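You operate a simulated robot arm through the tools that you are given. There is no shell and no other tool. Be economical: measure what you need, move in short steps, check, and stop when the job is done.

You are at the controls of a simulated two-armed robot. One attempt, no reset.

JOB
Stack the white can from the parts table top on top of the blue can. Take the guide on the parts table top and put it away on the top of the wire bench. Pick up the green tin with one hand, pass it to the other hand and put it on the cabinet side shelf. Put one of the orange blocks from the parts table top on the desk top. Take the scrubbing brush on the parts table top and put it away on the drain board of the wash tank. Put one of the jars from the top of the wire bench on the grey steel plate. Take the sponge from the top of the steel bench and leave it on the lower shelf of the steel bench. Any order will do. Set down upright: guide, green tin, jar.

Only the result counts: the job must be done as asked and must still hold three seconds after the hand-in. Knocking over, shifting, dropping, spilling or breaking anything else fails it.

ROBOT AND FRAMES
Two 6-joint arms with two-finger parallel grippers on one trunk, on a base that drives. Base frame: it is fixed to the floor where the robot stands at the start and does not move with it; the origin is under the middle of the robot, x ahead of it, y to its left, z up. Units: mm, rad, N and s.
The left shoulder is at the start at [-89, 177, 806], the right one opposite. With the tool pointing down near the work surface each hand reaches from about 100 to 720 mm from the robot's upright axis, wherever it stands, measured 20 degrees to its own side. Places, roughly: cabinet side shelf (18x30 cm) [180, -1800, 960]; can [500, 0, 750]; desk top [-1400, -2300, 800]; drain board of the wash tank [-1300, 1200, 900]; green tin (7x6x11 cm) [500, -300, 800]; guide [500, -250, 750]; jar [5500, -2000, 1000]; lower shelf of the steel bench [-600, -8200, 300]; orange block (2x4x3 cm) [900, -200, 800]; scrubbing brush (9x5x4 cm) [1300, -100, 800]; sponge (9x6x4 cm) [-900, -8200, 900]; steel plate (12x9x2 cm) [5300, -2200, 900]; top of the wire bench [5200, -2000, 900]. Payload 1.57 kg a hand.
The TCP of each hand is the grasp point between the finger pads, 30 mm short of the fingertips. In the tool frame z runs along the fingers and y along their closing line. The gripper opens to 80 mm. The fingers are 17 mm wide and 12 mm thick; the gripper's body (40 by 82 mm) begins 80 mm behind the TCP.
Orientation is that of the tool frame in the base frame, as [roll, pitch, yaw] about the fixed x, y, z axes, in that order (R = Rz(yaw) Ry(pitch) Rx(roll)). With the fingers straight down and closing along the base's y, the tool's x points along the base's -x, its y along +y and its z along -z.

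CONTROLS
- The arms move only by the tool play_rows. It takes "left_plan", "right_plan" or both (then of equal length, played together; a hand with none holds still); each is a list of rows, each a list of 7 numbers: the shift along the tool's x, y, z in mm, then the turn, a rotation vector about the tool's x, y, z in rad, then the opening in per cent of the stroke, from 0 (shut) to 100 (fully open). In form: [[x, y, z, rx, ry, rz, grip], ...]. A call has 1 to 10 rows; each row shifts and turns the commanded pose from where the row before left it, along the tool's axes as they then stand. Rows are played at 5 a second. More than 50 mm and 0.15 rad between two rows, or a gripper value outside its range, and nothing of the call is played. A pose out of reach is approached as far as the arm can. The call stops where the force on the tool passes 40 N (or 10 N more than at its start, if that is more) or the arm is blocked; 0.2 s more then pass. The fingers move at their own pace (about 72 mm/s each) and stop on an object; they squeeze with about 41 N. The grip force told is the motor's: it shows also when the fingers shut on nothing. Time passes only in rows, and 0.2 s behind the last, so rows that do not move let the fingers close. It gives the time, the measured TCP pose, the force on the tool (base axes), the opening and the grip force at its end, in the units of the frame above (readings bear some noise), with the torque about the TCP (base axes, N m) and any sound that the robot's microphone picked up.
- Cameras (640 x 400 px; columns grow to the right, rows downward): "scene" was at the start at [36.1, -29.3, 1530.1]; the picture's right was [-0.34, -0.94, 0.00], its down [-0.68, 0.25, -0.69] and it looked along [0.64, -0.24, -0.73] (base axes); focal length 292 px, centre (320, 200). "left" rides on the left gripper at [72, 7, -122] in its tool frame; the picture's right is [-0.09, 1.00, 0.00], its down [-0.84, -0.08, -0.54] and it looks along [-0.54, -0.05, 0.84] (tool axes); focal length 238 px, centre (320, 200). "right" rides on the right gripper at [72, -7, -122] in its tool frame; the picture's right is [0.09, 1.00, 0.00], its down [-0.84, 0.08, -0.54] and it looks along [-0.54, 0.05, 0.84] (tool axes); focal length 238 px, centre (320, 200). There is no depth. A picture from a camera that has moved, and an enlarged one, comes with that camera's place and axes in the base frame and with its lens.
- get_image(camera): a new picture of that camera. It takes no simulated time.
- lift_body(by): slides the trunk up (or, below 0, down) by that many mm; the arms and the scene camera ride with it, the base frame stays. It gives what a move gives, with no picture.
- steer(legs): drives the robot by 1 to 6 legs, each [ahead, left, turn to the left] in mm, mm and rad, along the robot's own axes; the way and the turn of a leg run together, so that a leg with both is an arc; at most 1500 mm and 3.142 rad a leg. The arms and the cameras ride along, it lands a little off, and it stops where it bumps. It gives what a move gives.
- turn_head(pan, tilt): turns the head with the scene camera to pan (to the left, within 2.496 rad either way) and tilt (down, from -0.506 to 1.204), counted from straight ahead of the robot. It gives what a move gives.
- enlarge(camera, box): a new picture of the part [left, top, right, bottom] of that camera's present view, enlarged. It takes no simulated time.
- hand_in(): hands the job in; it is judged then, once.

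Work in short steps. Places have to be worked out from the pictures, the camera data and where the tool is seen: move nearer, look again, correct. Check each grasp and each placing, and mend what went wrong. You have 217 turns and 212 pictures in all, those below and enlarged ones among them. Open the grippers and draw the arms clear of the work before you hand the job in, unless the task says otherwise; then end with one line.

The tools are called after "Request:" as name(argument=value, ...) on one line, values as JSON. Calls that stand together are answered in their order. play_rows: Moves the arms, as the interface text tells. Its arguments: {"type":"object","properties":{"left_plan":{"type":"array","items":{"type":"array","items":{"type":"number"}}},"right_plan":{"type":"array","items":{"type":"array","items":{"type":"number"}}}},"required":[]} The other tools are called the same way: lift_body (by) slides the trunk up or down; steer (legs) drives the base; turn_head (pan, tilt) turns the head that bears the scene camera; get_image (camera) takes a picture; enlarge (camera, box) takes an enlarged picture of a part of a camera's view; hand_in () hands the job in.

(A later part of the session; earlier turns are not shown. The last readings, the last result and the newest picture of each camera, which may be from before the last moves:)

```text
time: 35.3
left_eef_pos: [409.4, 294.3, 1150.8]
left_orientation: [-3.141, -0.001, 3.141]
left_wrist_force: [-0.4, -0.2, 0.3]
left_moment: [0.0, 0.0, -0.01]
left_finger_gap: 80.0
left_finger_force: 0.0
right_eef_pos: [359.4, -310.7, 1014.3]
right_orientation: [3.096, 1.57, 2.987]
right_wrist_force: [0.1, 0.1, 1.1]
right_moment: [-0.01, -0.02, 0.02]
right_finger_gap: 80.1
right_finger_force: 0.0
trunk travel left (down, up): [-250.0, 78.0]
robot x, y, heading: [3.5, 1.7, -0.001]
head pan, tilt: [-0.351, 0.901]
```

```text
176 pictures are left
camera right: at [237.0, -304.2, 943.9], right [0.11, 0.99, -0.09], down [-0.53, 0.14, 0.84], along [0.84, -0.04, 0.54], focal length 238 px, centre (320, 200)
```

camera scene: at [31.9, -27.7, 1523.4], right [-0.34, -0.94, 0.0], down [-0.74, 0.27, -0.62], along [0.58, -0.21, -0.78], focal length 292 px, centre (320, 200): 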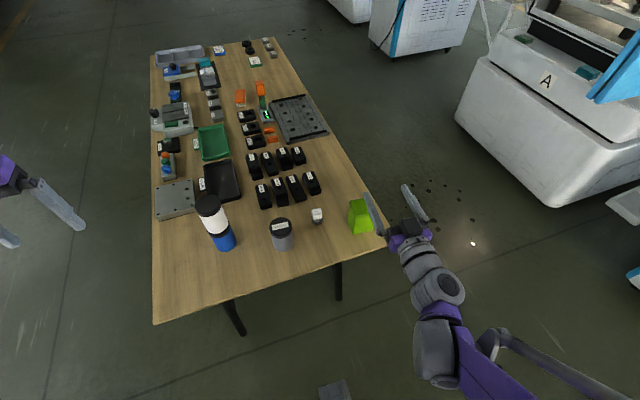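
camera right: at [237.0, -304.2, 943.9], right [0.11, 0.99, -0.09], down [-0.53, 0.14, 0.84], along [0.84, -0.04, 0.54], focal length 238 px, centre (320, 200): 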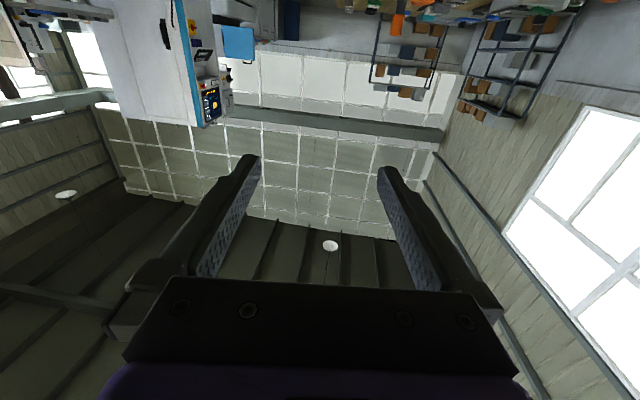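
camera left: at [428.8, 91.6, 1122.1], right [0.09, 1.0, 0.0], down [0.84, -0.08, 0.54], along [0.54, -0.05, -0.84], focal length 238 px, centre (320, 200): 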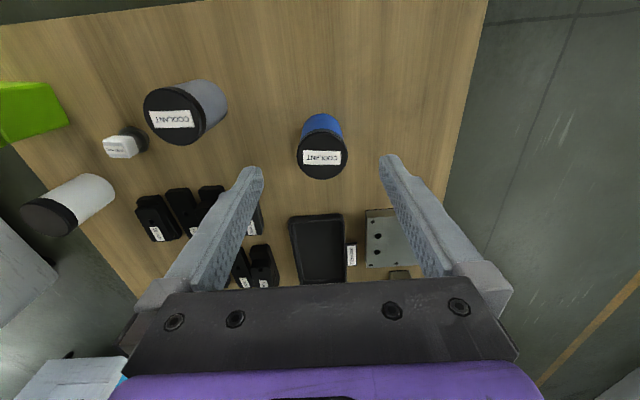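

The forward pose works. I lower it behind the tin at z≈800.

Request:
play_rows(right_plan=[[43, 1, -20, 0, 0, 0, 100], [43, 1, 0, 0, 0, 0, 100], [43, 1, 0, 0, 0, 0, 100], [43, 1, 0, 0, 0, 0, 100], [42, 2, 0, 0, 0, 0, 100], [0, 0, 0, 0, 0, 0, 100]])

Request:
get_image(camera="scene")

Request:
enlarge(camera="scene", box=[300, 170, 460, 270])

```text
time: 36.7
left_eef_pos: [410.8, 295.4, 1151.0]
left_orientation: [3.141, 0.0, 3.141]
left_wrist_force: [0.2, -0.8, 0.4]
left_moment: [0.0, 0.01, -0.01]
left_finger_gap: 79.7
left_finger_force: 0.0
right_eef_pos: [373.4, -313.4, 957.1]
right_orientation: [3.013, 1.569, 2.901]
right_wrist_force: [-0.1, -0.3, -0.3]
right_moment: [0.0, 0.01, 0.04]
right_finger_gap: 80.3
right_finger_force: 0.0
right hand out of reach, approached as far as the arm can: row 2, 3, 4, 5
trunk travel left (down, up): [-250.0, 78.0]
robot x, y, heading: [3.5, 1.8, -0.001]
head pan, tilt: [-0.351, 0.901]
```

```text
175 pictures are left
camera scene: at [31.8, -27.6, 1523.3], right [-0.34, -0.94, 0.0], down [-0.74, 0.27, -0.62], along [0.58, -0.21, -0.78], focal length 292 px, centre (320, 200)
```

scene: 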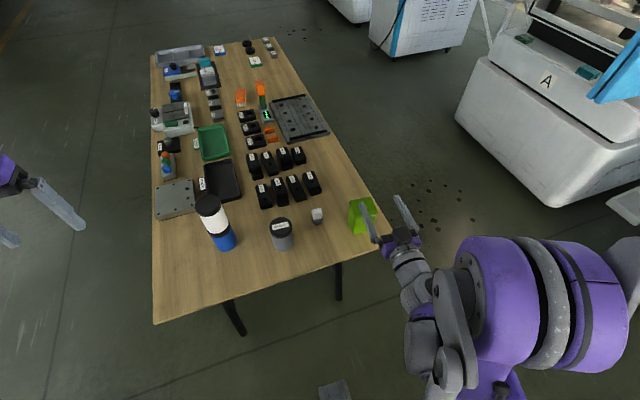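

```text
4.00 times, centred on (380, 220) of scene
camera zoom: at [31.8, -27.6, 1523.3], right [-0.34, -0.94, 0.0], down [-0.74, 0.27, -0.62], along [0.58, -0.21, -0.78], focal length 1169 px, centre (80, 120)
```

zoom: 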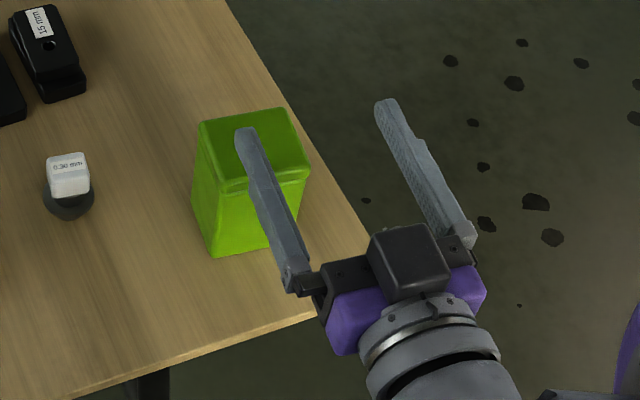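

The arm can't fold that low; lowering the trunk will bring the hand down instead. I lower by 150 mm.

Request:
lift_body(by=-150)

Request:
enlarge(camera="scene", box=[300, 150, 460, 250])

```text
time: 38.4
left_eef_pos: [410.3, 296.0, 1000.4]
left_orientation: [-3.141, 0.001, -3.141]
left_wrist_force: [-1.0, -0.6, 0.0]
left_moment: [-0.02, -0.02, 0.03]
left_finger_gap: 79.8
left_finger_force: 0.0
right_eef_pos: [375.5, -313.8, 807.6]
right_orientation: [0.792, 1.571, 0.682]
right_wrist_force: [0.1, 0.5, -0.6]
right_moment: [0.02, -0.01, 0.01]
right_finger_gap: 80.0
right_finger_force: 0.1
trunk travel left (down, up): [-100.0, 228.0]
robot x, y, heading: [3.3, 3.2, 0.002]
head pan, tilt: [-0.351, 0.901]
```

```text
4.00 times, centred on (380, 200) of scene
camera zoom: at [52.6, -27.7, 1372.1], right [-0.34, -0.94, 0.0], down [-0.74, 0.27, -0.62], along [0.58, -0.21, -0.78], focal length 1169 px, centre (80, 200)
```

zoom: 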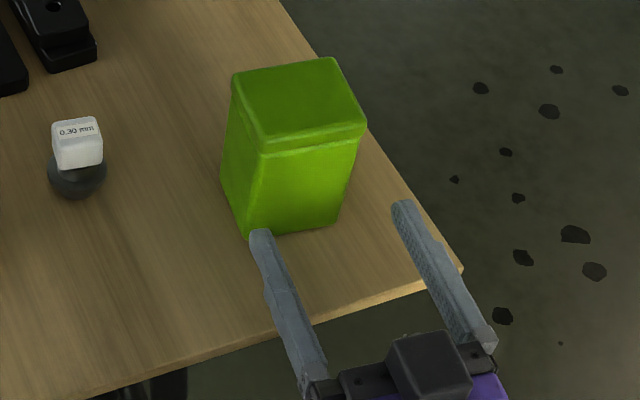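

Hand is at z 807 now. Tin centre line is ~4 mm more to the left; I shift and advance partly, then check.

Request:
play_rows(right_plan=[[0, 4, 0, 0, 0, 0, 100], [0, 0, 20, 0, 0, 0, 100], [0, 0, 0, 0, 0, 0, 100]])

Request:
enlarge(camera="scene", box=[330, 150, 430, 212])

```text
time: 39.2
left_eef_pos: [410.1, 295.6, 1000.1]
left_orientation: [3.141, 0.001, -3.141]
left_wrist_force: [0.2, 0.4, 0.1]
left_moment: [-0.01, 0.0, 0.01]
left_finger_gap: 80.0
left_finger_force: 0.0
right_eef_pos: [395.8, -312.8, 807.8]
right_orientation: [0.267, 1.57, 0.159]
right_wrist_force: [-0.6, -0.2, 1.2]
right_moment: [0.0, 0.02, -0.01]
right_finger_gap: 79.8
right_finger_force: 0.1
trunk travel left (down, up): [-100.0, 228.0]
robot x, y, heading: [2.9, -2.9, 0.0]
head pan, tilt: [-0.351, 0.901]
```

```text
6.40 times, centred on (380, 181) of scene
camera zoom: at [52.5, -27.6, 1372.0], right [-0.34, -0.94, 0.0], down [-0.74, 0.27, -0.62], along [0.58, -0.21, -0.78], focal length 1870 px, centre (-64, 322)
```

zoom: 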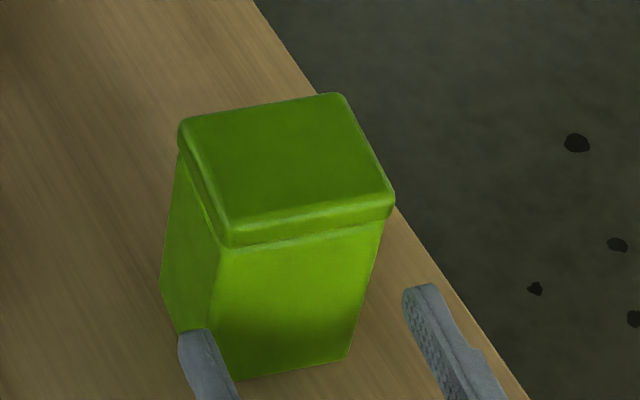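

Orientation −0.1 rad confirmed, fingers straddle the tin evenly. I advance 50 mm.

Request:
play_rows(right_plan=[[0, 0, 15, 0, 0, 0, 100], [0, 0, 15, 0, 0, 0, 100], [0, 0, 10, 0, 0, 0, 100], [0, 0, 10, 0, 0, 0, 100], [0, 0, 0, 0, 0, 0, 100]])

Request:
enlarge(camera="scene", box=[320, 140, 440, 215])

```text
time: 40.4
left_eef_pos: [410.0, 295.5, 1000.6]
left_orientation: [-3.142, -0.001, -3.14]
left_wrist_force: [0.0, 0.0, 0.5]
left_moment: [-0.03, -0.03, -0.03]
left_finger_gap: 80.1
left_finger_force: 0.1
right_eef_pos: [445.0, -317.8, 807.3]
right_orientation: [-2.886, 1.571, -2.998]
right_wrist_force: [0.4, 0.0, 0.4]
right_moment: [-0.02, -0.02, -0.02]
right_finger_gap: 79.8
right_finger_force: 0.0
trunk travel left (down, up): [-100.0, 228.0]
robot x, y, heading: [1.5, 0.6, -0.0]
head pan, tilt: [-0.351, 0.901]
```

```text
5.33 times, centred on (380, 178) of scene
camera zoom: at [52.6, -27.6, 1372.0], right [-0.34, -0.94, 0.0], down [-0.74, 0.27, -0.62], along [0.58, -0.21, -0.78], focal length 1558 px, centre (0, 320)
```

zoom: 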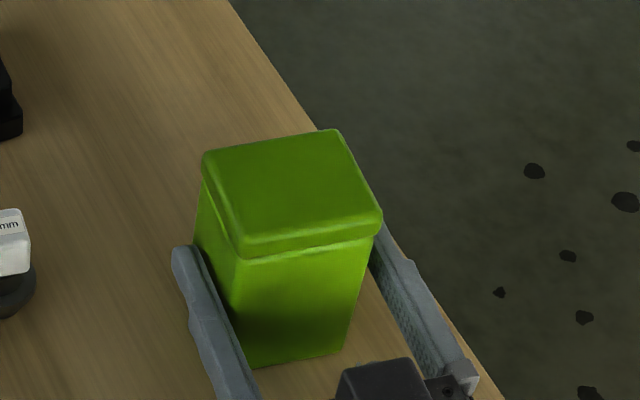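

Fingers are on both sides with no contact. I close and lift slightly.

Request:
play_rows(right_plan=[[0, 0, 0, 0, 0, 0, 60], [0, 0, 0, 0, 0, 0, 0], [0, 0, 0, 0, 0, 0, 0], [0, 0, 0, 0, 0, 0, 0], [-5, 0, 0, 0, 0, 0, 0], [-5, 0, 0, 0, 0, 0, 0], [-5, 0, 0, 0, 0, 0, 0]])

Request:
enlarge(camera="scene", box=[320, 140, 440, 215])

```text
time: 42.0
left_eef_pos: [409.1, 294.5, 999.5]
left_orientation: [-3.141, 0.0, -3.14]
left_wrist_force: [-0.1, 0.3, 0.3]
left_moment: [-0.01, 0.05, 0.04]
left_finger_gap: 80.0
left_finger_force: 0.1
right_eef_pos: [447.2, -317.5, 823.6]
right_orientation: [0.331, 1.57, 0.221]
right_wrist_force: [0.4, -0.7, -1.8]
right_moment: [-0.02, 0.04, -0.01]
right_finger_gap: 65.4
right_finger_force: 40.8
trunk travel left (down, up): [-100.0, 228.0]
robot x, y, heading: [-0.2, 0.3, 0.003]
head pan, tilt: [-0.351, 0.901]
```

```text
5.33 times, centred on (380, 178) of scene
camera zoom: at [52.7, -27.7, 1372.0], right [-0.34, -0.94, 0.0], down [-0.74, 0.27, -0.62], along [0.58, -0.21, -0.78], focal length 1558 px, centre (0, 320)
```

zoom: 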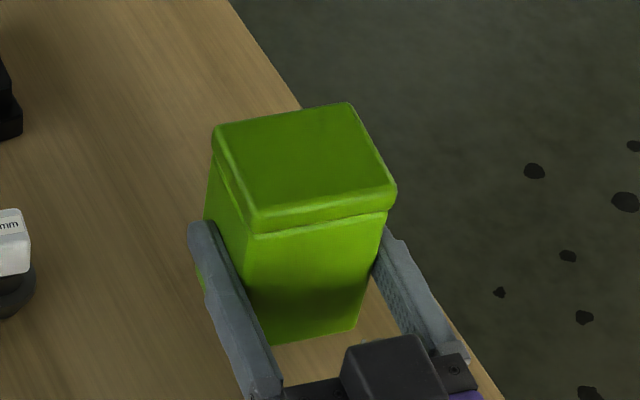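

Tin is held (65 mm, ~2 N). I raise the trunk back by 150 mm.

Request:
lift_body(by=165)

Request:
play_rows(right_plan=[[0, 35, 0, 0, 0, 0, 0], [0, 35, 0, 0, 0, 0, 0], [0, 35, 0, 0, 0, 0, 0], [0, 35, 0, 0, 0, 0, 0], [0, 30, 0, 0, 0, 0, 0], [0, 0, 0, 0, 0, 0, 0], [0, 0, 0, 0, 0, 0, 0], [0, 0, 0, 0, 0, 0, 0], [0, 0, 0, 0, 0, 0, 0], [0, 0, 0, 0, 0, 0, 0]], left_plan=[[0, 0, 0, 0, 0, 0.15, 100], [0, 0, 0, 0, 0, 0.15, 100], [0, 0, 0, 0, 0, 0.15, 100], [0, 0, 0, 0, 0, 0.15, 100], [0, 0, 0, 0, 0, 0.15, 100], [0, 0, 0, 0, 0, 0.15, 100], [0, 0, 0, 0, 0, 0.15, 100], [0, 0, 0, 0, 0, 0.15, 100], [0, 0, 0, 0, 0, 0.15, 100], [0, 0, 0, 0, 0, 0.15, 100]])

Request:
get_image(camera="scene")

Request:
get_image(camera="left")

```text
time: 43.9
left_eef_pos: [408.4, 295.2, 1164.9]
left_orientation: [3.141, 0.0, 3.14]
left_wrist_force: [-0.5, 0.3, 0.0]
left_moment: [0.01, -0.01, 0.0]
left_finger_gap: 80.0
left_finger_force: 0.0
right_eef_pos: [445.5, -316.5, 987.9]
right_orientation: [3.07, 1.57, 2.96]
right_wrist_force: [-0.3, -0.7, -1.6]
right_moment: [-0.04, 0.02, 0.01]
right_finger_gap: 65.7
right_finger_force: 40.8
trunk travel left (down, up): [-265.0, 63.0]
robot x, y, heading: [1.9, 1.7, 0.003]
head pan, tilt: [-0.351, 0.901]
```

```text
time: 46.1
left_eef_pos: [409.0, 294.4, 1163.6]
left_orientation: [-3.141, 0.001, 1.638]
left_wrist_force: [0.2, 0.2, -0.3]
left_moment: [0.05, 0.01, 0.02]
left_finger_gap: 79.9
left_finger_force: 0.0
right_eef_pos: [455.2, -232.5, 979.2]
right_orientation: [3.062, 1.526, 2.987]
right_wrist_force: [-0.2, 0.2, -1.7]
right_moment: [0.02, 0.01, 0.0]
right_finger_gap: 65.5
right_finger_force: 41.0
right hand out of reach, approached as far as the arm can: row 3, 4, 5
trunk travel left (down, up): [-265.0, 63.0]
robot x, y, heading: [-1.0, -1.0, -0.003]
head pan, tilt: [-0.351, 0.901]
```

```text
169 pictures are left
camera scene: at [31.7, -27.7, 1539.4], right [-0.34, -0.94, 0.0], down [-0.74, 0.27, -0.62], along [0.58, -0.21, -0.78], focal length 292 px, centre (320, 200)
```

scene: 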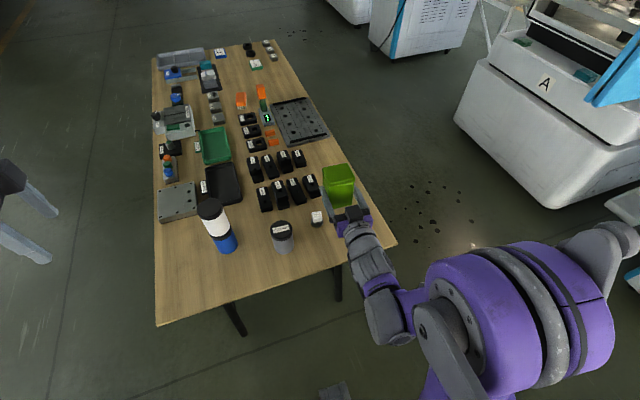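

```text
168 pictures are left
camera left: at [411.3, 367.2, 1286.1], right [1.0, -0.02, 0.0], down [-0.02, -0.84, 0.54], along [-0.01, -0.54, -0.84], focal length 238 px, centre (320, 200)
```

left: 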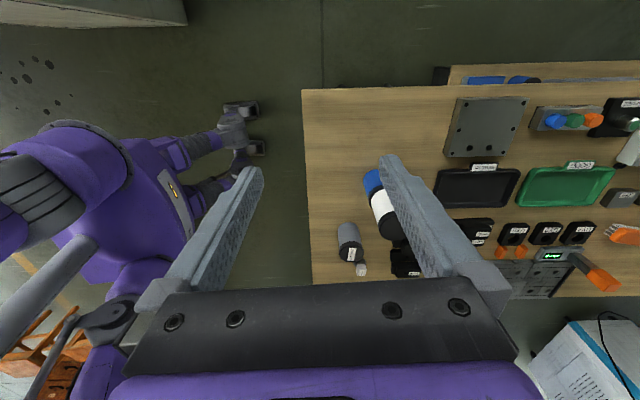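

The right arm limits at y≈−232 when pointing straight ahead; yawing it leftward by 0.6 rad should be more natural and ease the left hand's approach.

Request:
play_rows(right_plan=[[0, 0, 0, -0.15, 0, 0, 0], [0, 0, 0, -0.15, 0, 0, 0], [0, 0, 0, -0.15, 0, 0, 0], [0, 0, 0, -0.15, 0, 0, 0], [0, 0, 0, 0, 0, 0, 0]])

Request:
get_image(camera="scene")

```text
time: 47.3
left_eef_pos: [410.1, 296.2, 1165.6]
left_orientation: [3.141, 0.001, 1.643]
left_wrist_force: [0.4, -0.1, 0.3]
left_moment: [0.0, 0.03, 0.0]
left_finger_gap: 80.0
left_finger_force: 0.0
right_eef_pos: [453.8, -232.7, 978.1]
right_orientation: [2.469, 1.527, 2.996]
right_wrist_force: [0.0, -0.1, -1.5]
right_moment: [-0.02, 0.03, -0.02]
right_finger_gap: 65.7
right_finger_force: 40.6
trunk travel left (down, up): [-265.0, 63.0]
robot x, y, heading: [0.8, -1.1, -0.002]
head pan, tilt: [-0.351, 0.901]
```

```text
167 pictures are left
camera scene: at [31.3, -27.2, 1539.4], right [-0.34, -0.94, 0.0], down [-0.74, 0.27, -0.62], along [0.58, -0.21, -0.78], focal length 292 px, centre (320, 200)
```

scene: 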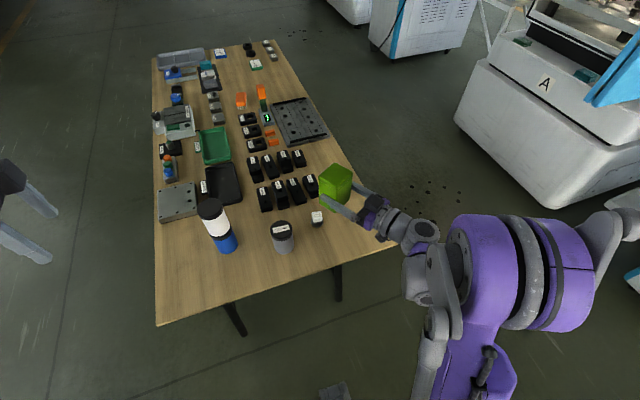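

That worked. I level the tin (small tilt correction) and bring it ~60 mm further left.

Request:
play_rows(right_plan=[[0, 26, 15, 0, -0.035, -0.027, 0], [0, 26, 15, 0, 0, 0, 0], [0, 0, 0, 0, 0, 0, 0]])

Request:
get_image(camera="scene")

```text
time: 48.1
left_eef_pos: [409.4, 295.2, 1164.3]
left_orientation: [3.141, -0.001, 1.643]
left_wrist_force: [0.3, 0.0, -0.1]
left_moment: [-0.01, 0.0, 0.01]
left_finger_gap: 79.9
left_finger_force: 0.0
right_eef_pos: [456.2, -173.9, 976.4]
right_orientation: [0.732, 1.57, 1.255]
right_wrist_force: [-0.2, 0.4, -1.4]
right_moment: [0.02, 0.03, -0.04]
right_finger_gap: 65.8
right_finger_force: 40.7
trunk travel left (down, up): [-265.0, 63.0]
robot x, y, heading: [-1.9, -1.3, 0.002]
head pan, tilt: [-0.351, 0.901]
```

```text
166 pictures are left
camera scene: at [31.8, -28.2, 1539.3], right [-0.34, -0.94, 0.0], down [-0.74, 0.27, -0.62], along [0.58, -0.21, -0.78], focal length 292 px, centre (320, 200)
```

scene: 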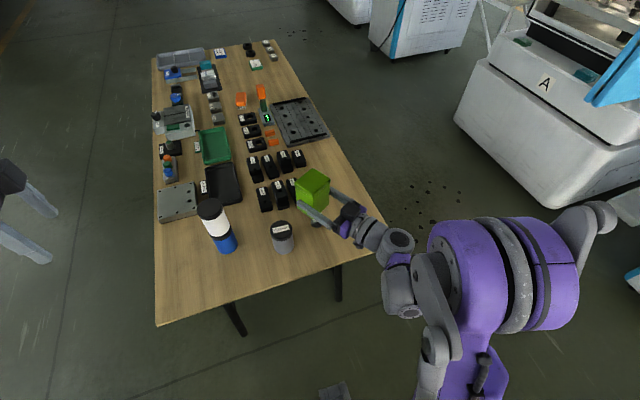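

Tin level, axis yaw ≈0.52, centre ≈[468,−167], top ≈1037. I align the left hand (yaw +0.45) and bring it most of the way over.

Request:
play_rows(left_plan=[[0, 0, 0, 0, 0, -0.15, 100], [0, 0, 0, 0, 0, -0.15, 100], [0, 0, 0, 0, 0, -0.15, 100], [-43, -18, 3, 0, 0, 0, 100], [-43, -18, 3, 0, 0, 0, 100], [-43, -18, 3, 0, 0, 0, 100], [-43, -18, 3, 0, 0, 0, 100], [-43, -18, 3, 0, 0, 0, 100], [-43, -18, 3, 0, 0, 0, 100], [-43, -18, 3, 0, 0, 0, 100]])

Request:
get_image(camera="left")

Request:
get_image(camera="scene")

```text
time: 50.3
left_eef_pos: [450.4, -27.9, 1144.0]
left_orientation: [-3.14, -0.002, 2.092]
left_wrist_force: [-0.2, 0.4, -0.4]
left_moment: [-0.01, 0.01, -0.02]
left_finger_gap: 80.0
left_finger_force: 0.0
right_eef_pos: [456.4, -174.9, 978.1]
right_orientation: [1.04, 1.569, 1.565]
right_wrist_force: [-0.2, 0.5, -1.3]
right_moment: [0.01, -0.01, 0.02]
right_finger_gap: 65.7
right_finger_force: 40.7
trunk travel left (down, up): [-265.0, 63.0]
robot x, y, heading: [0.8, -0.1, 0.001]
head pan, tilt: [-0.351, 0.901]
```

```text
165 pictures are left
camera left: at [420.4, 35.8, 1264.4], right [0.91, 0.42, 0.0], down [0.35, -0.76, 0.54], along [0.23, -0.49, -0.84], focal length 238 px, centre (320, 200)
```

left: 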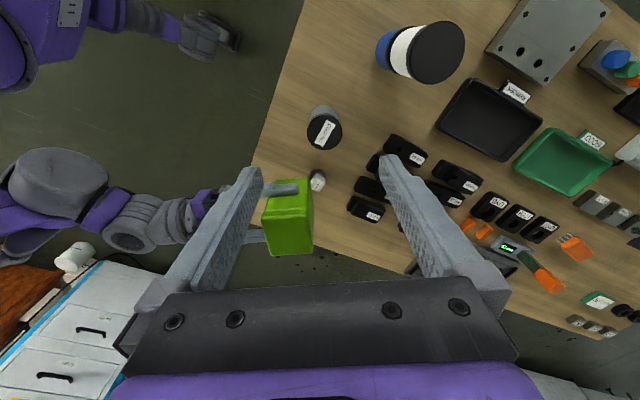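

```text
164 pictures are left
camera scene: at [32.1, -28.9, 1539.3], right [-0.34, -0.94, 0.0], down [-0.74, 0.27, -0.62], along [0.58, -0.21, -0.78], focal length 292 px, centre (320, 200)
```

scene: 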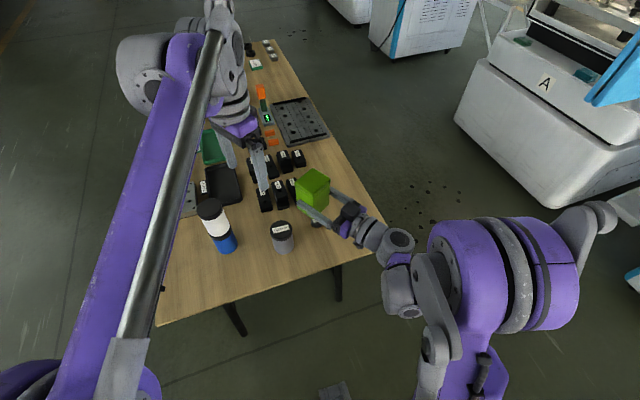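

Tin seen about [462..468, −146..−167]. I move over it at z≈1105 and look closely.

Request:
play_rows(left_plan=[[-40, -16, 10, 0, 0, 0, 100], [-40, -16, 10, 0, 0, 0, 100], [-38, -17, 14, 0, 0, 0, 100], [0, 0, 0, 0, 0, 0, 100]])

Request:
get_image(camera="left")

Request:
enlarge(camera="scene", box=[240, 130, 400, 230])

```text
time: 51.3
left_eef_pos: [468.6, -154.0, 1111.0]
left_orientation: [-3.141, 0.0, 2.093]
left_wrist_force: [-0.1, 0.8, -0.4]
left_moment: [0.0, 0.02, 0.01]
left_finger_gap: 80.0
left_finger_force: 0.0
right_eef_pos: [455.6, -174.2, 979.9]
right_orientation: [-2.959, 1.571, -2.432]
right_wrist_force: [0.7, -0.1, -1.5]
right_moment: [-0.01, 0.03, -0.02]
right_finger_gap: 65.5
right_finger_force: 40.7
trunk travel left (down, up): [-265.0, 63.0]
robot x, y, heading: [-2.0, 1.2, 0.002]
head pan, tilt: [-0.351, 0.901]
```

```text
163 pictures are left
camera left: at [438.4, -89.2, 1231.8], right [0.91, 0.42, 0.0], down [0.35, -0.76, 0.54], along [0.23, -0.49, -0.84], focal length 238 px, centre (320, 200)
```

left: 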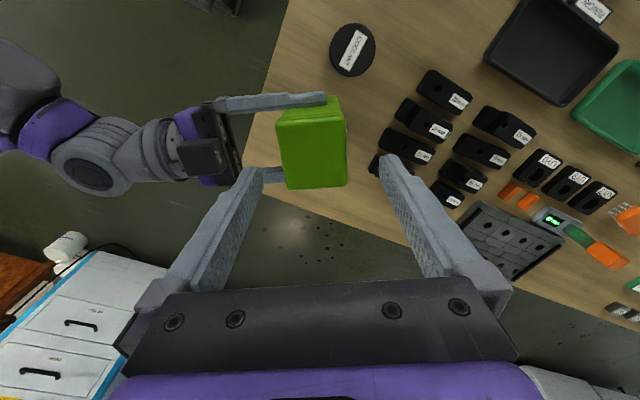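

```text
4.00 times, centred on (320, 180) of scene
camera zoom: at [31.3, -26.8, 1539.4], right [-0.34, -0.94, 0.0], down [-0.74, 0.27, -0.62], along [0.58, -0.21, -0.78], focal length 1169 px, centre (320, 280)
```

zoom: 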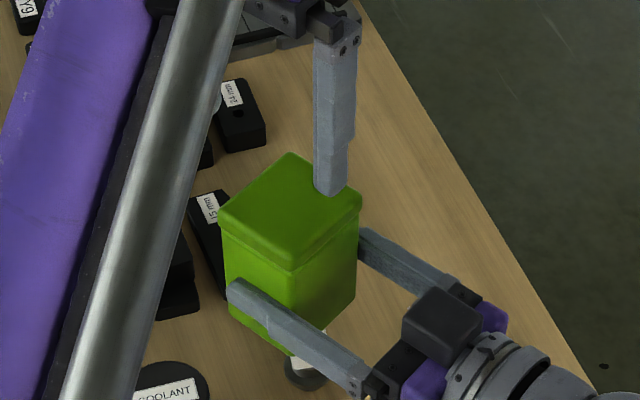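

Small correction (tool −7,−5), then lower to z≈1022 around the tin's top.

Request:
play_rows(left_plan=[[-7, -5, 20, 0, 0, 0, 100], [0, 0, 20, 0, 0, 0, 100], [0, 0, 10, 0, 0, 0, 100], [0, 0, 0, 0, 0, 0, 100]])

Request:
get_image(camera="left")

Request:
enlarge(camera="scene", box=[240, 130, 400, 230])

```text
time: 52.3
left_eef_pos: [466.0, -163.9, 1061.0]
left_orientation: [3.14, 0.0, 2.095]
left_wrist_force: [-0.5, -0.3, -0.4]
left_moment: [-0.01, 0.0, 0.04]
left_finger_gap: 79.9
left_finger_force: 0.2
right_eef_pos: [455.3, -174.1, 977.8]
right_orientation: [0.664, 1.568, 1.191]
right_wrist_force: [-0.5, 0.2, -1.4]
right_moment: [-0.02, 0.01, 0.03]
right_finger_gap: 65.7
right_finger_force: 40.7
trunk travel left (down, up): [-265.0, 63.0]
robot x, y, heading: [-0.9, 0.3, 0.003]
head pan, tilt: [-0.351, 0.901]
```

```text
161 pictures are left
camera left: at [436.8, -98.4, 1181.9], right [0.91, 0.42, 0.0], down [0.35, -0.76, 0.54], along [0.23, -0.49, -0.84], focal length 238 px, centre (320, 200)
```

left: 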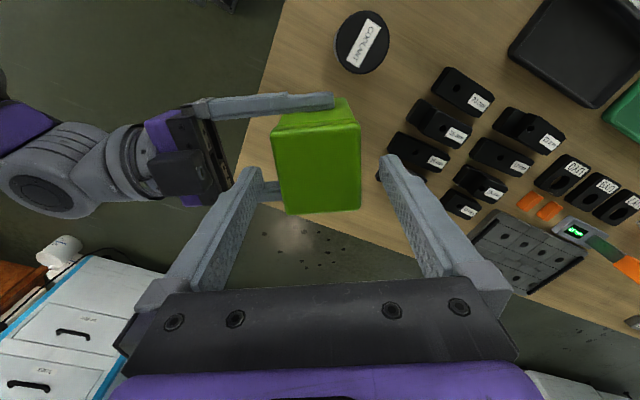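

```text
4.00 times, centred on (320, 180) of scene
camera zoom: at [31.6, -27.6, 1539.4], right [-0.34, -0.94, 0.0], down [-0.74, 0.27, -0.62], along [0.58, -0.21, -0.78], focal length 1169 px, centre (320, 280)
```

zoom: 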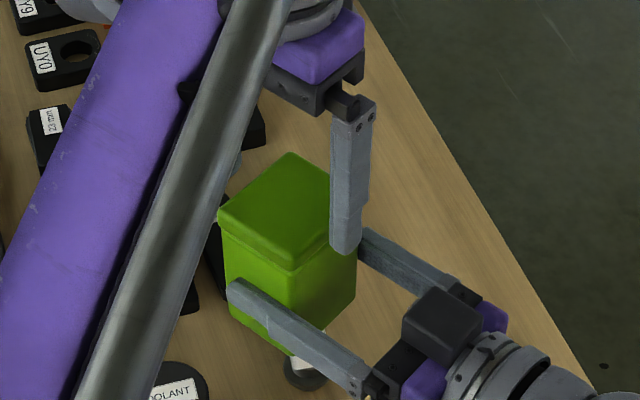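

Centred well. Descend the remaining ~38 mm and close the left gripper.

Request:
play_rows(left_plan=[[0, 0, 15, 0, 0, 0, 100], [0, 0, 15, 0, 0, 0, 100], [0, 0, 8, 0, 0, 0, 100], [0, 0, 0, 0, 0, 0, 100], [0, 0, 0, 0, 0, 0, 60], [0, 0, 0, 0, 0, 0, 0], [0, 0, 0, 0, 0, 0, 0], [0, 0, 0, 0, 0, 0, 0]])

Request:
get_image(camera="left")

Request:
enlarge(camera="scene", box=[240, 130, 400, 230])

```text
time: 54.1
left_eef_pos: [465.0, -163.3, 1021.8]
left_orientation: [-3.141, 0.0, 2.093]
left_wrist_force: [6.1, 1.5, -0.4]
left_moment: [0.16, -0.15, 0.05]
left_finger_gap: 59.5
left_finger_force: 40.6
right_eef_pos: [456.2, -175.1, 977.7]
right_orientation: [0.669, 1.569, 1.192]
right_wrist_force: [-5.9, -1.9, 1.5]
right_moment: [-0.04, -0.07, -0.01]
right_finger_gap: 65.7
right_finger_force: 41.1
trunk travel left (down, up): [-265.0, 63.0]
robot x, y, heading: [1.9, -3.7, 0.003]
head pan, tilt: [-0.351, 0.901]
```

```text
159 pictures are left
camera left: at [436.0, -99.4, 1143.2], right [0.91, 0.42, 0.0], down [0.35, -0.76, 0.54], along [0.23, -0.49, -0.84], focal length 238 px, centre (320, 200)
```

left: 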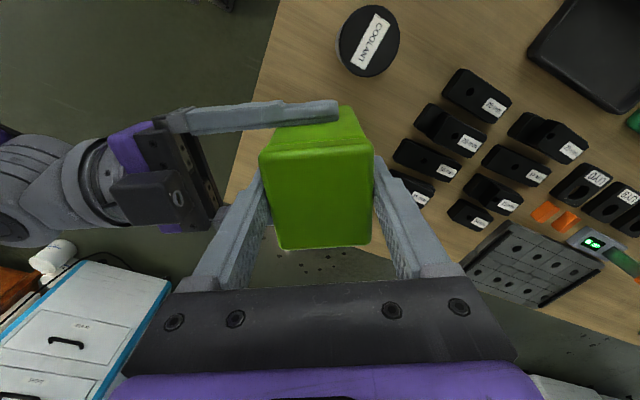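

```text
4.00 times, centred on (320, 180) of scene
camera zoom: at [31.7, -27.7, 1539.4], right [-0.34, -0.94, 0.0], down [-0.74, 0.27, -0.62], along [0.58, -0.21, -0.78], focal length 1169 px, centre (320, 280)
```

zoom: 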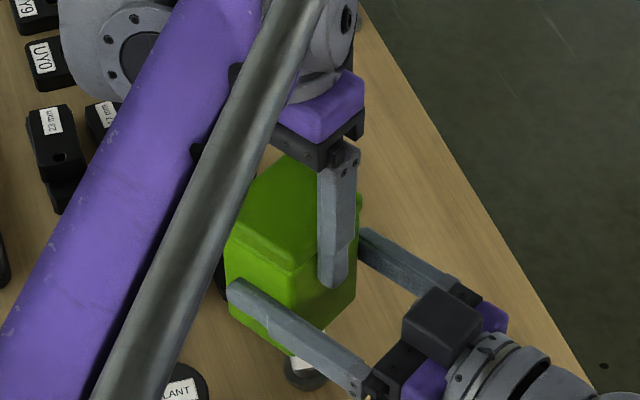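

Both hands hold it. I open the right hand and back it straight off.

Request:
play_rows(right_plan=[[0, 0, 0, 0, 0, 0, 100], [0, 0, 0, 0, 0, 0, 100], [0, 0, -20, 0, 0, 0, 100], [0, 0, -25, 0, 0, 0, 100], [0, 0, -25, 0, 0, 0, 100], [0, 0, -25, 0, 0, 0, 100]])

Request:
get_image(camera="scene")

Request:
get_image(camera="left")

```text
time: 55.5
left_eef_pos: [463.8, -165.0, 1022.9]
left_orientation: [-3.141, -0.002, 2.091]
left_wrist_force: [-0.6, 0.2, 0.5]
left_moment: [-0.01, -0.03, 0.01]
left_finger_gap: 59.8
left_finger_force: 41.1
right_eef_pos: [371.3, -220.7, 978.6]
right_orientation: [0.427, 1.568, 0.954]
right_wrist_force: [-0.3, 0.1, 0.7]
right_moment: [0.02, -0.01, -0.01]
right_finger_gap: 79.8
right_finger_force: 0.1
trunk travel left (down, up): [-265.0, 63.0]
robot x, y, heading: [1.6, 2.6, -0.001]
head pan, tilt: [-0.351, 0.901]
```

```text
157 pictures are left
camera scene: at [31.3, -28.0, 1539.3], right [-0.34, -0.94, 0.0], down [-0.74, 0.27, -0.62], along [0.58, -0.21, -0.78], focal length 292 px, centre (320, 200)
```

scene: 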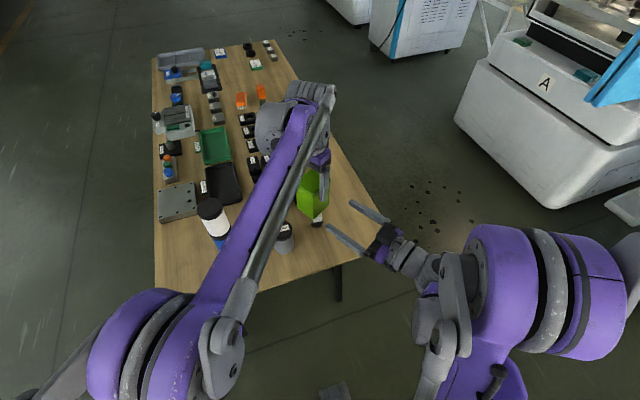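

```text
156 pictures are left
camera left: at [435.5, -99.8, 1143.3], right [0.91, 0.42, 0.0], down [0.35, -0.76, 0.54], along [0.23, -0.49, -0.84], focal length 238 px, centre (320, 200)
```

left: 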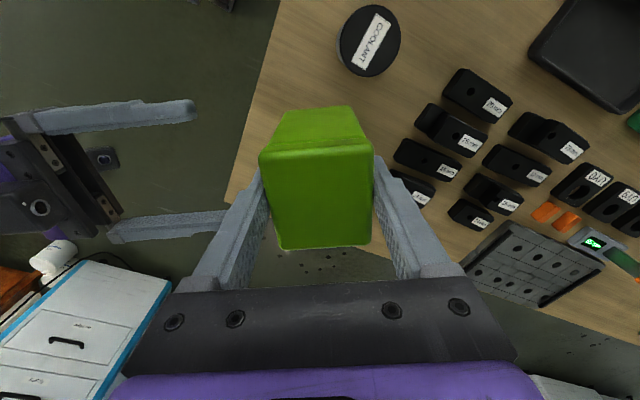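

Handover done. Left carries the tin up and toward the left side, while the right hand turns back to pointing down.

Request:
play_rows(left_plan=[[0, 0, -25, 0, 0, 0, 0], [41, 7, -15, 0, 0, 0, 0], [41, 7, -15, 0, 0, 0, 0], [41, 7, -15, 0, 0, 0, 0], [41, 7, -15, 0, 0, 0, 0], [41, 7, -15, 0, 0, 0, 0], [41, 7, -15, 0, 0, 0, 0], [41, 7, -15, 0, 0, 0, 0], [41, 7, 0, 0, 0, 0, 0], [0, 0, 0, 0, 0, 0, 0]], right_plan=[[-10, 0, -20, 0, 0, 0, 100], [-10, 0, 0, 0, 0.15, 0, 100], [0, 0, 0, 0, 0.15, 0, 100], [0, 0, 0, 0, 0.15, 0, 100], [0, 0, 0, 0, 0.15, 0, 100], [0, 0, 0, 0, 0.15, 0, 100], [0, 0, 0, 0, 0.15, 0, 100], [0, 0, 0, 0, 0.15, 0, 100], [0, 0, 0, 0, 0.15, 0, 100], [0, 0, 0, 0, 0.15, 0, 100]])

Request:
play_rows(right_plan=[[0, 0, 0, 0, 0.15, 0, 100], [0, 0, 0, 0, 0.071, 0, 100], [0, 0, 0, 0, 0, 0, 100]])

Request:
get_image(camera="right")

Request:
get_image(camera="scene")

```text
time: 57.7
left_eef_pos: [351.0, 149.1, 1153.5]
left_orientation: [3.141, 0.001, 2.091]
left_wrist_force: [0.3, -0.2, -1.8]
left_moment: [0.0, 0.02, -0.05]
left_finger_gap: 59.8
left_finger_force: 41.2
right_eef_pos: [354.5, -231.0, 997.9]
right_orientation: [3.141, 0.217, -2.618]
right_wrist_force: [0.8, -0.1, 0.8]
right_moment: [0.04, 0.01, 0.02]
right_finger_gap: 80.0
right_finger_force: 0.0
trunk travel left (down, up): [-265.0, 63.0]
robot x, y, heading: [1.2, 1.2, 0.004]
head pan, tilt: [-0.351, 0.901]
```

```text
time: 58.5
left_eef_pos: [349.7, 149.5, 1153.1]
left_orientation: [-3.142, -0.002, 2.091]
left_wrist_force: [-0.2, -0.3, -1.3]
left_moment: [-0.02, 0.0, 0.0]
left_finger_gap: 59.2
left_finger_force: 41.3
right_eef_pos: [352.6, -230.8, 997.4]
right_orientation: [3.141, 0.0, -2.617]
right_wrist_force: [0.8, 0.2, -0.1]
right_moment: [-0.01, -0.05, -0.01]
right_finger_gap: 79.7
right_finger_force: 0.0
trunk travel left (down, up): [-265.0, 63.0]
robot x, y, heading: [2.8, -2.3, -0.004]
head pan, tilt: [-0.351, 0.901]
```

```text
155 pictures are left
camera right: at [295.3, -272.7, 1120.7], right [-0.58, 0.82, 0.0], down [0.69, 0.49, 0.54], along [0.44, 0.31, -0.84], focal length 238 px, centre (320, 200)
```

right: 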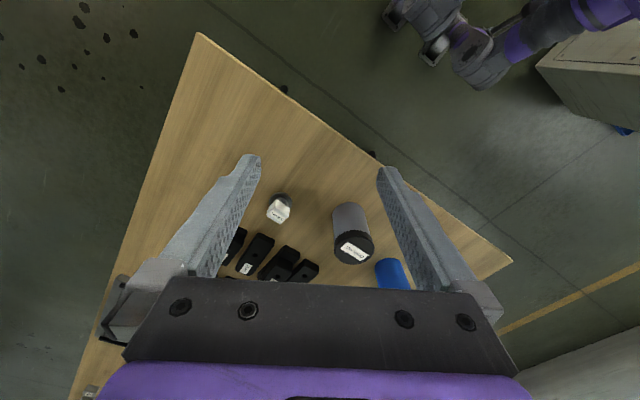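

```text
154 pictures are left
camera scene: at [31.4, -27.6, 1539.3], right [-0.34, -0.94, 0.0], down [-0.74, 0.27, -0.62], along [0.58, -0.21, -0.78], focal length 292 px, centre (320, 200)
```

scene: 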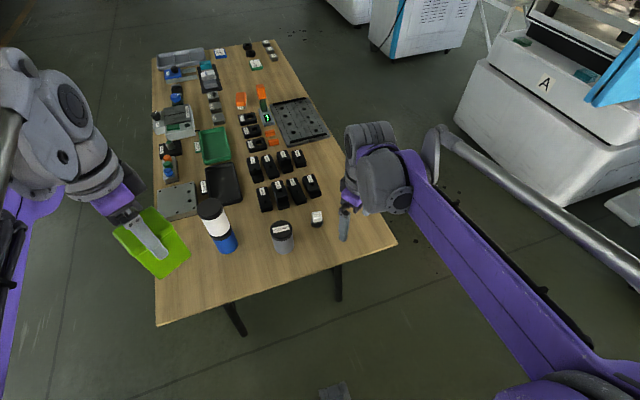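

Guide head seen at ≈[523,−198]. I turn the hand straight and go over it.

Request:
play_rows(right_plan=[[0, 0, 0, 0, 0, 0.131, 100], [0, 0, 0, 0, 0, 0.131, 100], [0, 0, 0, 0, 0, 0.131, 100], [0, 0, 0, 0, 0, 0.131, 100], [-40, 8, 8, 0, 0, 0, 100], [-40, 8, 8, 0, 0, 0, 100], [-40, 8, 8, 0, 0, 0, 100], [-40, 8, 8, 0, 0, 0, 100], [0, 0, 30, 0, 0, 0, 100]])

Request:
get_image(camera="right")

Request:
enlarge(camera="right", box=[240, 100, 400, 200])

```text
time: 60.5
left_eef_pos: [349.6, 149.1, 1153.1]
left_orientation: [3.141, 0.0, 2.093]
left_wrist_force: [0.2, -0.3, -1.9]
left_moment: [0.02, 0.01, -0.03]
left_finger_gap: 59.6
left_finger_force: 40.6
right_eef_pos: [515.4, -198.5, 935.8]
right_orientation: [3.141, 0.001, 3.141]
right_wrist_force: [-0.2, -0.1, -0.4]
right_moment: [0.02, -0.01, 0.0]
right_finger_gap: 80.1
right_finger_force: 0.0
trunk travel left (down, up): [-265.0, 63.0]
robot x, y, heading: [1.7, -1.5, -0.002]
head pan, tilt: [-0.351, 0.901]
```

```text
153 pictures are left
camera right: at [442.8, -205.6, 1058.3], right [-0.09, 1.0, 0.0], down [0.84, 0.08, 0.54], along [0.54, 0.05, -0.84], focal length 238 px, centre (320, 200)
```

right: 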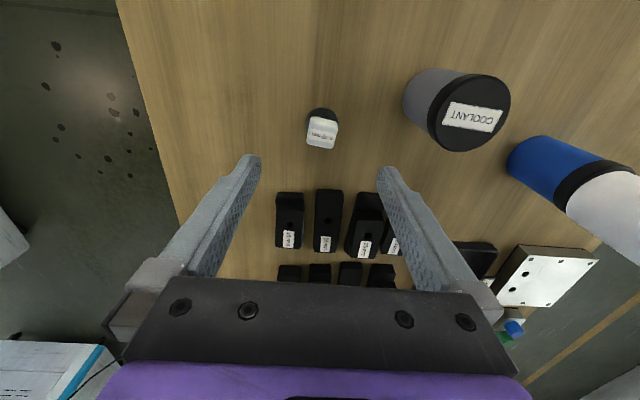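

```text
4.00 times, centred on (320, 150) of right
camera zoom: at [442.8, -205.6, 1058.3], right [-0.09, 1.0, 0.0], down [0.84, 0.08, 0.54], along [0.54, 0.05, -0.84], focal length 953 px, centre (320, 400)
```

zoom: 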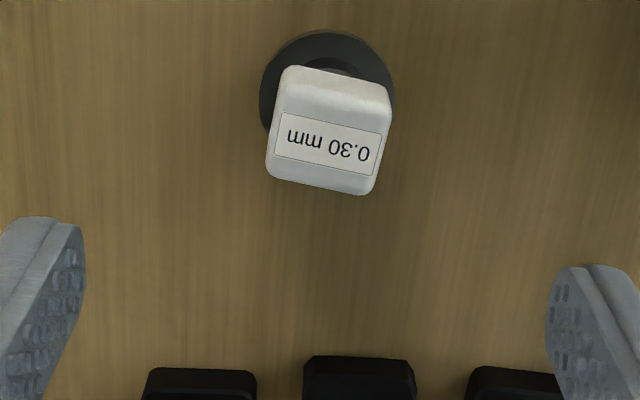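

I align yaw (≈−0.11) and lower above the guide.

Request:
play_rows(right_plan=[[-15, 2, 30, 0, 0, 0.11, 100], [0, 0, 35, 0, 0, 0, 100], [0, 0, 20, 0, 0, 0, 100], [0, 0, 0, 0, 0, 0, 60]])

Request:
get_image(camera="right")

Request:
enlarge(camera="scene", box=[260, 180, 380, 255])

```text
time: 61.5
left_eef_pos: [351.2, 150.8, 1153.9]
left_orientation: [-3.139, 0.001, 2.091]
left_wrist_force: [0.2, -0.8, -1.1]
left_moment: [-0.02, -0.01, 0.0]
left_finger_gap: 59.5
left_finger_force: 41.4
right_eef_pos: [528.1, -193.7, 850.7]
right_orientation: [3.141, 0.0, 3.029]
right_wrist_force: [0.6, 0.3, -0.3]
right_moment: [0.02, 0.0, 0.0]
right_finger_gap: 47.9
right_finger_force: 0.0
trunk travel left (down, up): [-265.0, 63.0]
robot x, y, heading: [-1.2, 1.4, -0.003]
head pan, tilt: [-0.351, 0.901]
```

```text
151 pictures are left
camera right: at [456.2, -194.5, 973.8], right [0.02, 1.0, 0.0], down [0.84, -0.02, 0.54], along [0.54, -0.01, -0.84], focal length 238 px, centre (320, 200)
```

right: 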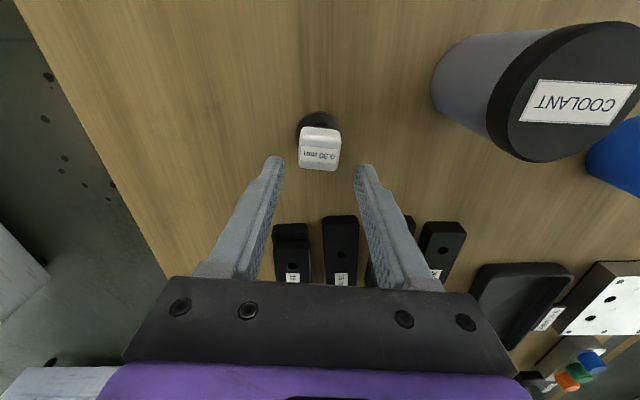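

```text
5.33 times, centred on (320, 218) of scene
camera zoom: at [31.5, -27.6, 1539.4], right [-0.34, -0.94, 0.0], down [-0.74, 0.27, -0.62], along [0.58, -0.21, -0.78], focal length 1558 px, centre (320, 107)
```

zoom: 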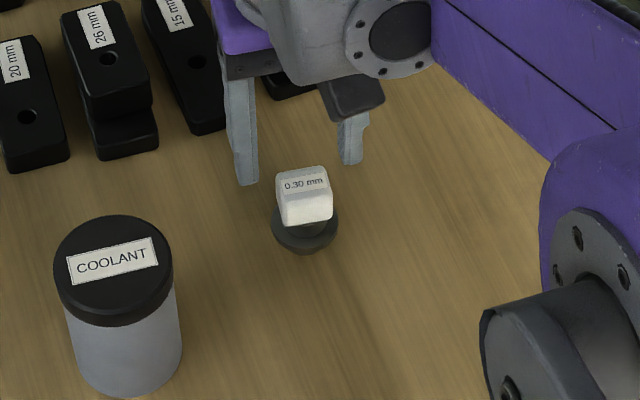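

Guide at about [520,−195.5], top ≈810. I correct, lower, and close.

Request:
play_rows(right_plan=[[8, -2, 15, 0, 0, 0, 60], [0, 0, 16, 0, 0, 0, 60], [0, 0, 16, 0, 0, 0, 60], [0, 0, 0, 0, 0, 0, 60]])

Request:
get_image(camera="right")

Request:
enlarge(camera="scene", box=[270, 180, 366, 240])

```text
time: 62.5
left_eef_pos: [350.6, 149.0, 1152.8]
left_orientation: [-3.141, 0.0, 2.093]
left_wrist_force: [-0.7, -0.3, -1.7]
left_moment: [-0.02, 0.03, -0.01]
left_finger_gap: 59.4
left_finger_force: 41.4
right_eef_pos: [522.0, -198.8, 804.1]
right_orientation: [3.14, 0.0, 3.034]
right_wrist_force: [0.8, -0.4, 0.3]
right_moment: [0.0, 0.02, 0.02]
right_finger_gap: 47.9
right_finger_force: 0.1
trunk travel left (down, up): [-265.0, 63.0]
robot x, y, heading: [-3.3, 0.5, -0.001]
head pan, tilt: [-0.351, 0.901]
```

```text
149 pictures are left
camera right: at [449.7, -197.0, 927.7], right [0.02, 1.0, 0.0], down [0.84, -0.02, 0.54], along [0.54, -0.01, -0.84], focal length 238 px, centre (320, 200)
```

right: 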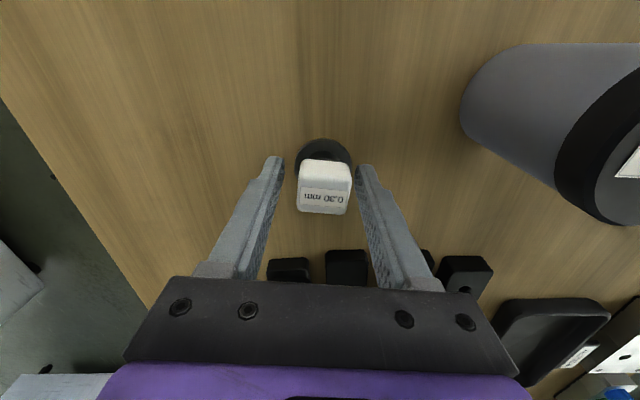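

```text
6.67 times, centred on (318, 210) of scene
camera zoom: at [31.5, -27.5, 1539.4], right [-0.34, -0.94, 0.0], down [-0.74, 0.27, -0.62], along [0.58, -0.21, -0.78], focal length 1948 px, centre (333, 133)
```

zoom: 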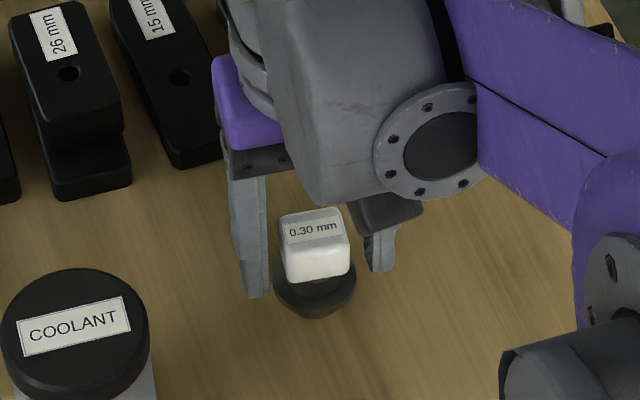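

Head lies right between the pads. Close and test-lift.

Request:
play_rows(right_plan=[[0, 2, 3, 0, 0, 0, 60], [0, 0, 0, 0, 0, 0, 30], [0, 0, 0, 0, 0, 0, 10], [0, 0, 0, 0, 0, 0, 10], [0, 0, -5, 0, 0, 0, 10], [0, 0, -10, 0, 0, 0, 10], [0, 0, -20, 0, 0, 0, 10], [0, 0, -30, 0, 0, 0, 10]])

Request:
get_image(camera="right")

```text
time: 64.3
left_eef_pos: [350.0, 150.7, 1152.5]
left_orientation: [-3.141, 0.001, 2.09]
left_wrist_force: [0.2, -0.7, -2.1]
left_moment: [-0.03, -0.03, 0.01]
left_finger_gap: 59.7
left_finger_force: 41.4
right_eef_pos: [518.7, -196.9, 866.4]
right_orientation: [3.139, 0.002, 3.031]
right_wrist_force: [-0.1, 0.4, -1.1]
right_moment: [0.0, 0.0, 0.01]
right_finger_gap: 38.8
right_finger_force: 41.2
trunk travel left (down, up): [-265.0, 63.0]
robot x, y, heading: [-0.8, -1.2, 0.003]
head pan, tilt: [-0.351, 0.901]
```

```text
147 pictures are left
camera right: at [448.0, -196.5, 989.5], right [0.02, 1.0, 0.0], down [0.84, -0.02, 0.54], along [0.54, -0.01, -0.84], focal length 238 px, centre (320, 200)
```

right: 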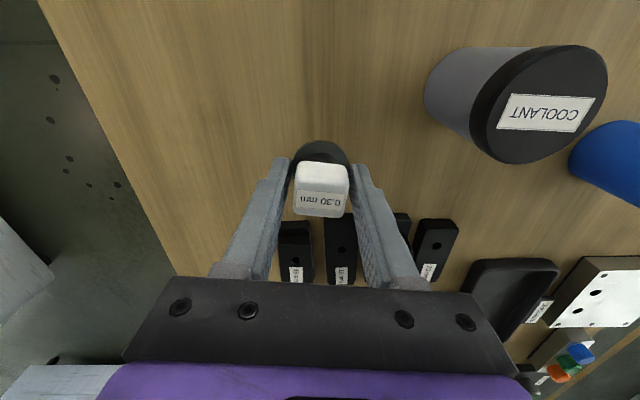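

The fingers closed on the base disc (38.8 mm). I set it down again and regrip higher on the head for a safer hold.

Request:
play_rows(right_plan=[[0, 0, 30, 0, 0, 0, 10], [0, 0, 20, 0, 0, 0, 10], [0, 0, 10, 0, 0, 0, 10], [0, 0, 4, 0, 0, 0, 10], [0, 0, 0, 0, 0, 0, 10]])

```text
time: 65.5
left_eef_pos: [349.7, 149.9, 1152.5]
left_orientation: [-3.141, 0.002, 2.093]
left_wrist_force: [0.3, 0.7, -1.6]
left_moment: [-0.01, -0.02, 0.01]
left_finger_gap: 59.6
left_finger_force: 41.2
right_eef_pos: [521.9, -196.1, 803.6]
right_orientation: [3.14, 0.0, 3.033]
right_wrist_force: [0.0, 0.3, -1.6]
right_moment: [0.02, 0.03, 0.01]
right_finger_gap: 38.8
right_finger_force: 41.5
trunk travel left (down, up): [-265.0, 63.0]
robot x, y, heading: [1.4, 2.5, -0.001]
head pan, tilt: [-0.351, 0.901]
```

Request:
play_rows(right_plan=[[0, 0, 1, 0, 0, 0, 10], [0, 0, 1, 0, 0, 0, 10], [0, 0, 0, 0, 0, 0, 10]])

```text
time: 66.3
left_eef_pos: [349.2, 149.9, 1152.5]
left_orientation: [3.141, 0.0, 2.092]
left_wrist_force: [0.3, 1.3, -1.6]
left_moment: [-0.03, -0.01, -0.02]
left_finger_gap: 59.6
left_finger_force: 41.2
right_eef_pos: [521.8, -197.0, 800.6]
right_orientation: [-3.14, 0.001, 3.033]
right_wrist_force: [1.2, -3.3, 10.6]
right_moment: [-0.13, -0.05, -0.02]
right_finger_gap: 38.7
right_finger_force: 41.2
trunk travel left (down, up): [-265.0, 63.0]
robot x, y, heading: [-0.7, -0.6, 0.002]
head pan, tilt: [-0.351, 0.901]
```

The guide touches the table. I open, rise 15 mm, and close on the head.

Request:
play_rows(right_plan=[[0, 0, 0, 0, 0, 0, 60], [0, 0, 0, 0, 0, 0, 60], [0, 0, -15, 0, 0, 0, 60], [0, 0, 0, 0, 0, 0, 30], [0, 0, 0, 0, 0, 0, 10], [0, 0, 0, 0, 0, 0, 10], [0, 0, 0, 0, 0, 0, 10]])

Request:
get_image(camera="right")

```text
time: 67.9
left_eef_pos: [349.9, 149.6, 1153.2]
left_orientation: [-3.141, -0.001, 2.094]
left_wrist_force: [-0.2, 0.2, -1.5]
left_moment: [0.01, 0.03, 0.02]
left_finger_gap: 59.6
left_finger_force: 41.5
right_eef_pos: [521.2, -195.7, 816.0]
right_orientation: [3.141, -0.001, 3.032]
right_wrist_force: [0.0, -1.0, -0.4]
right_moment: [0.0, 0.01, 0.02]
right_finger_gap: 29.2
right_finger_force: 39.2
trunk travel left (down, up): [-265.0, 63.0]
robot x, y, heading: [-3.7, -1.4, 0.002]
head pan, tilt: [-0.351, 0.901]
```

```text
146 pictures are left
camera right: at [448.9, -195.3, 938.5], right [0.02, 1.0, 0.0], down [0.84, -0.02, 0.54], along [0.54, -0.01, -0.84], focal length 238 px, centre (320, 200)
```

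right: 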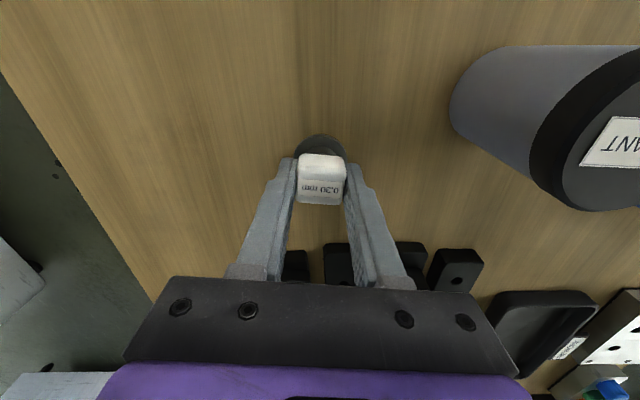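

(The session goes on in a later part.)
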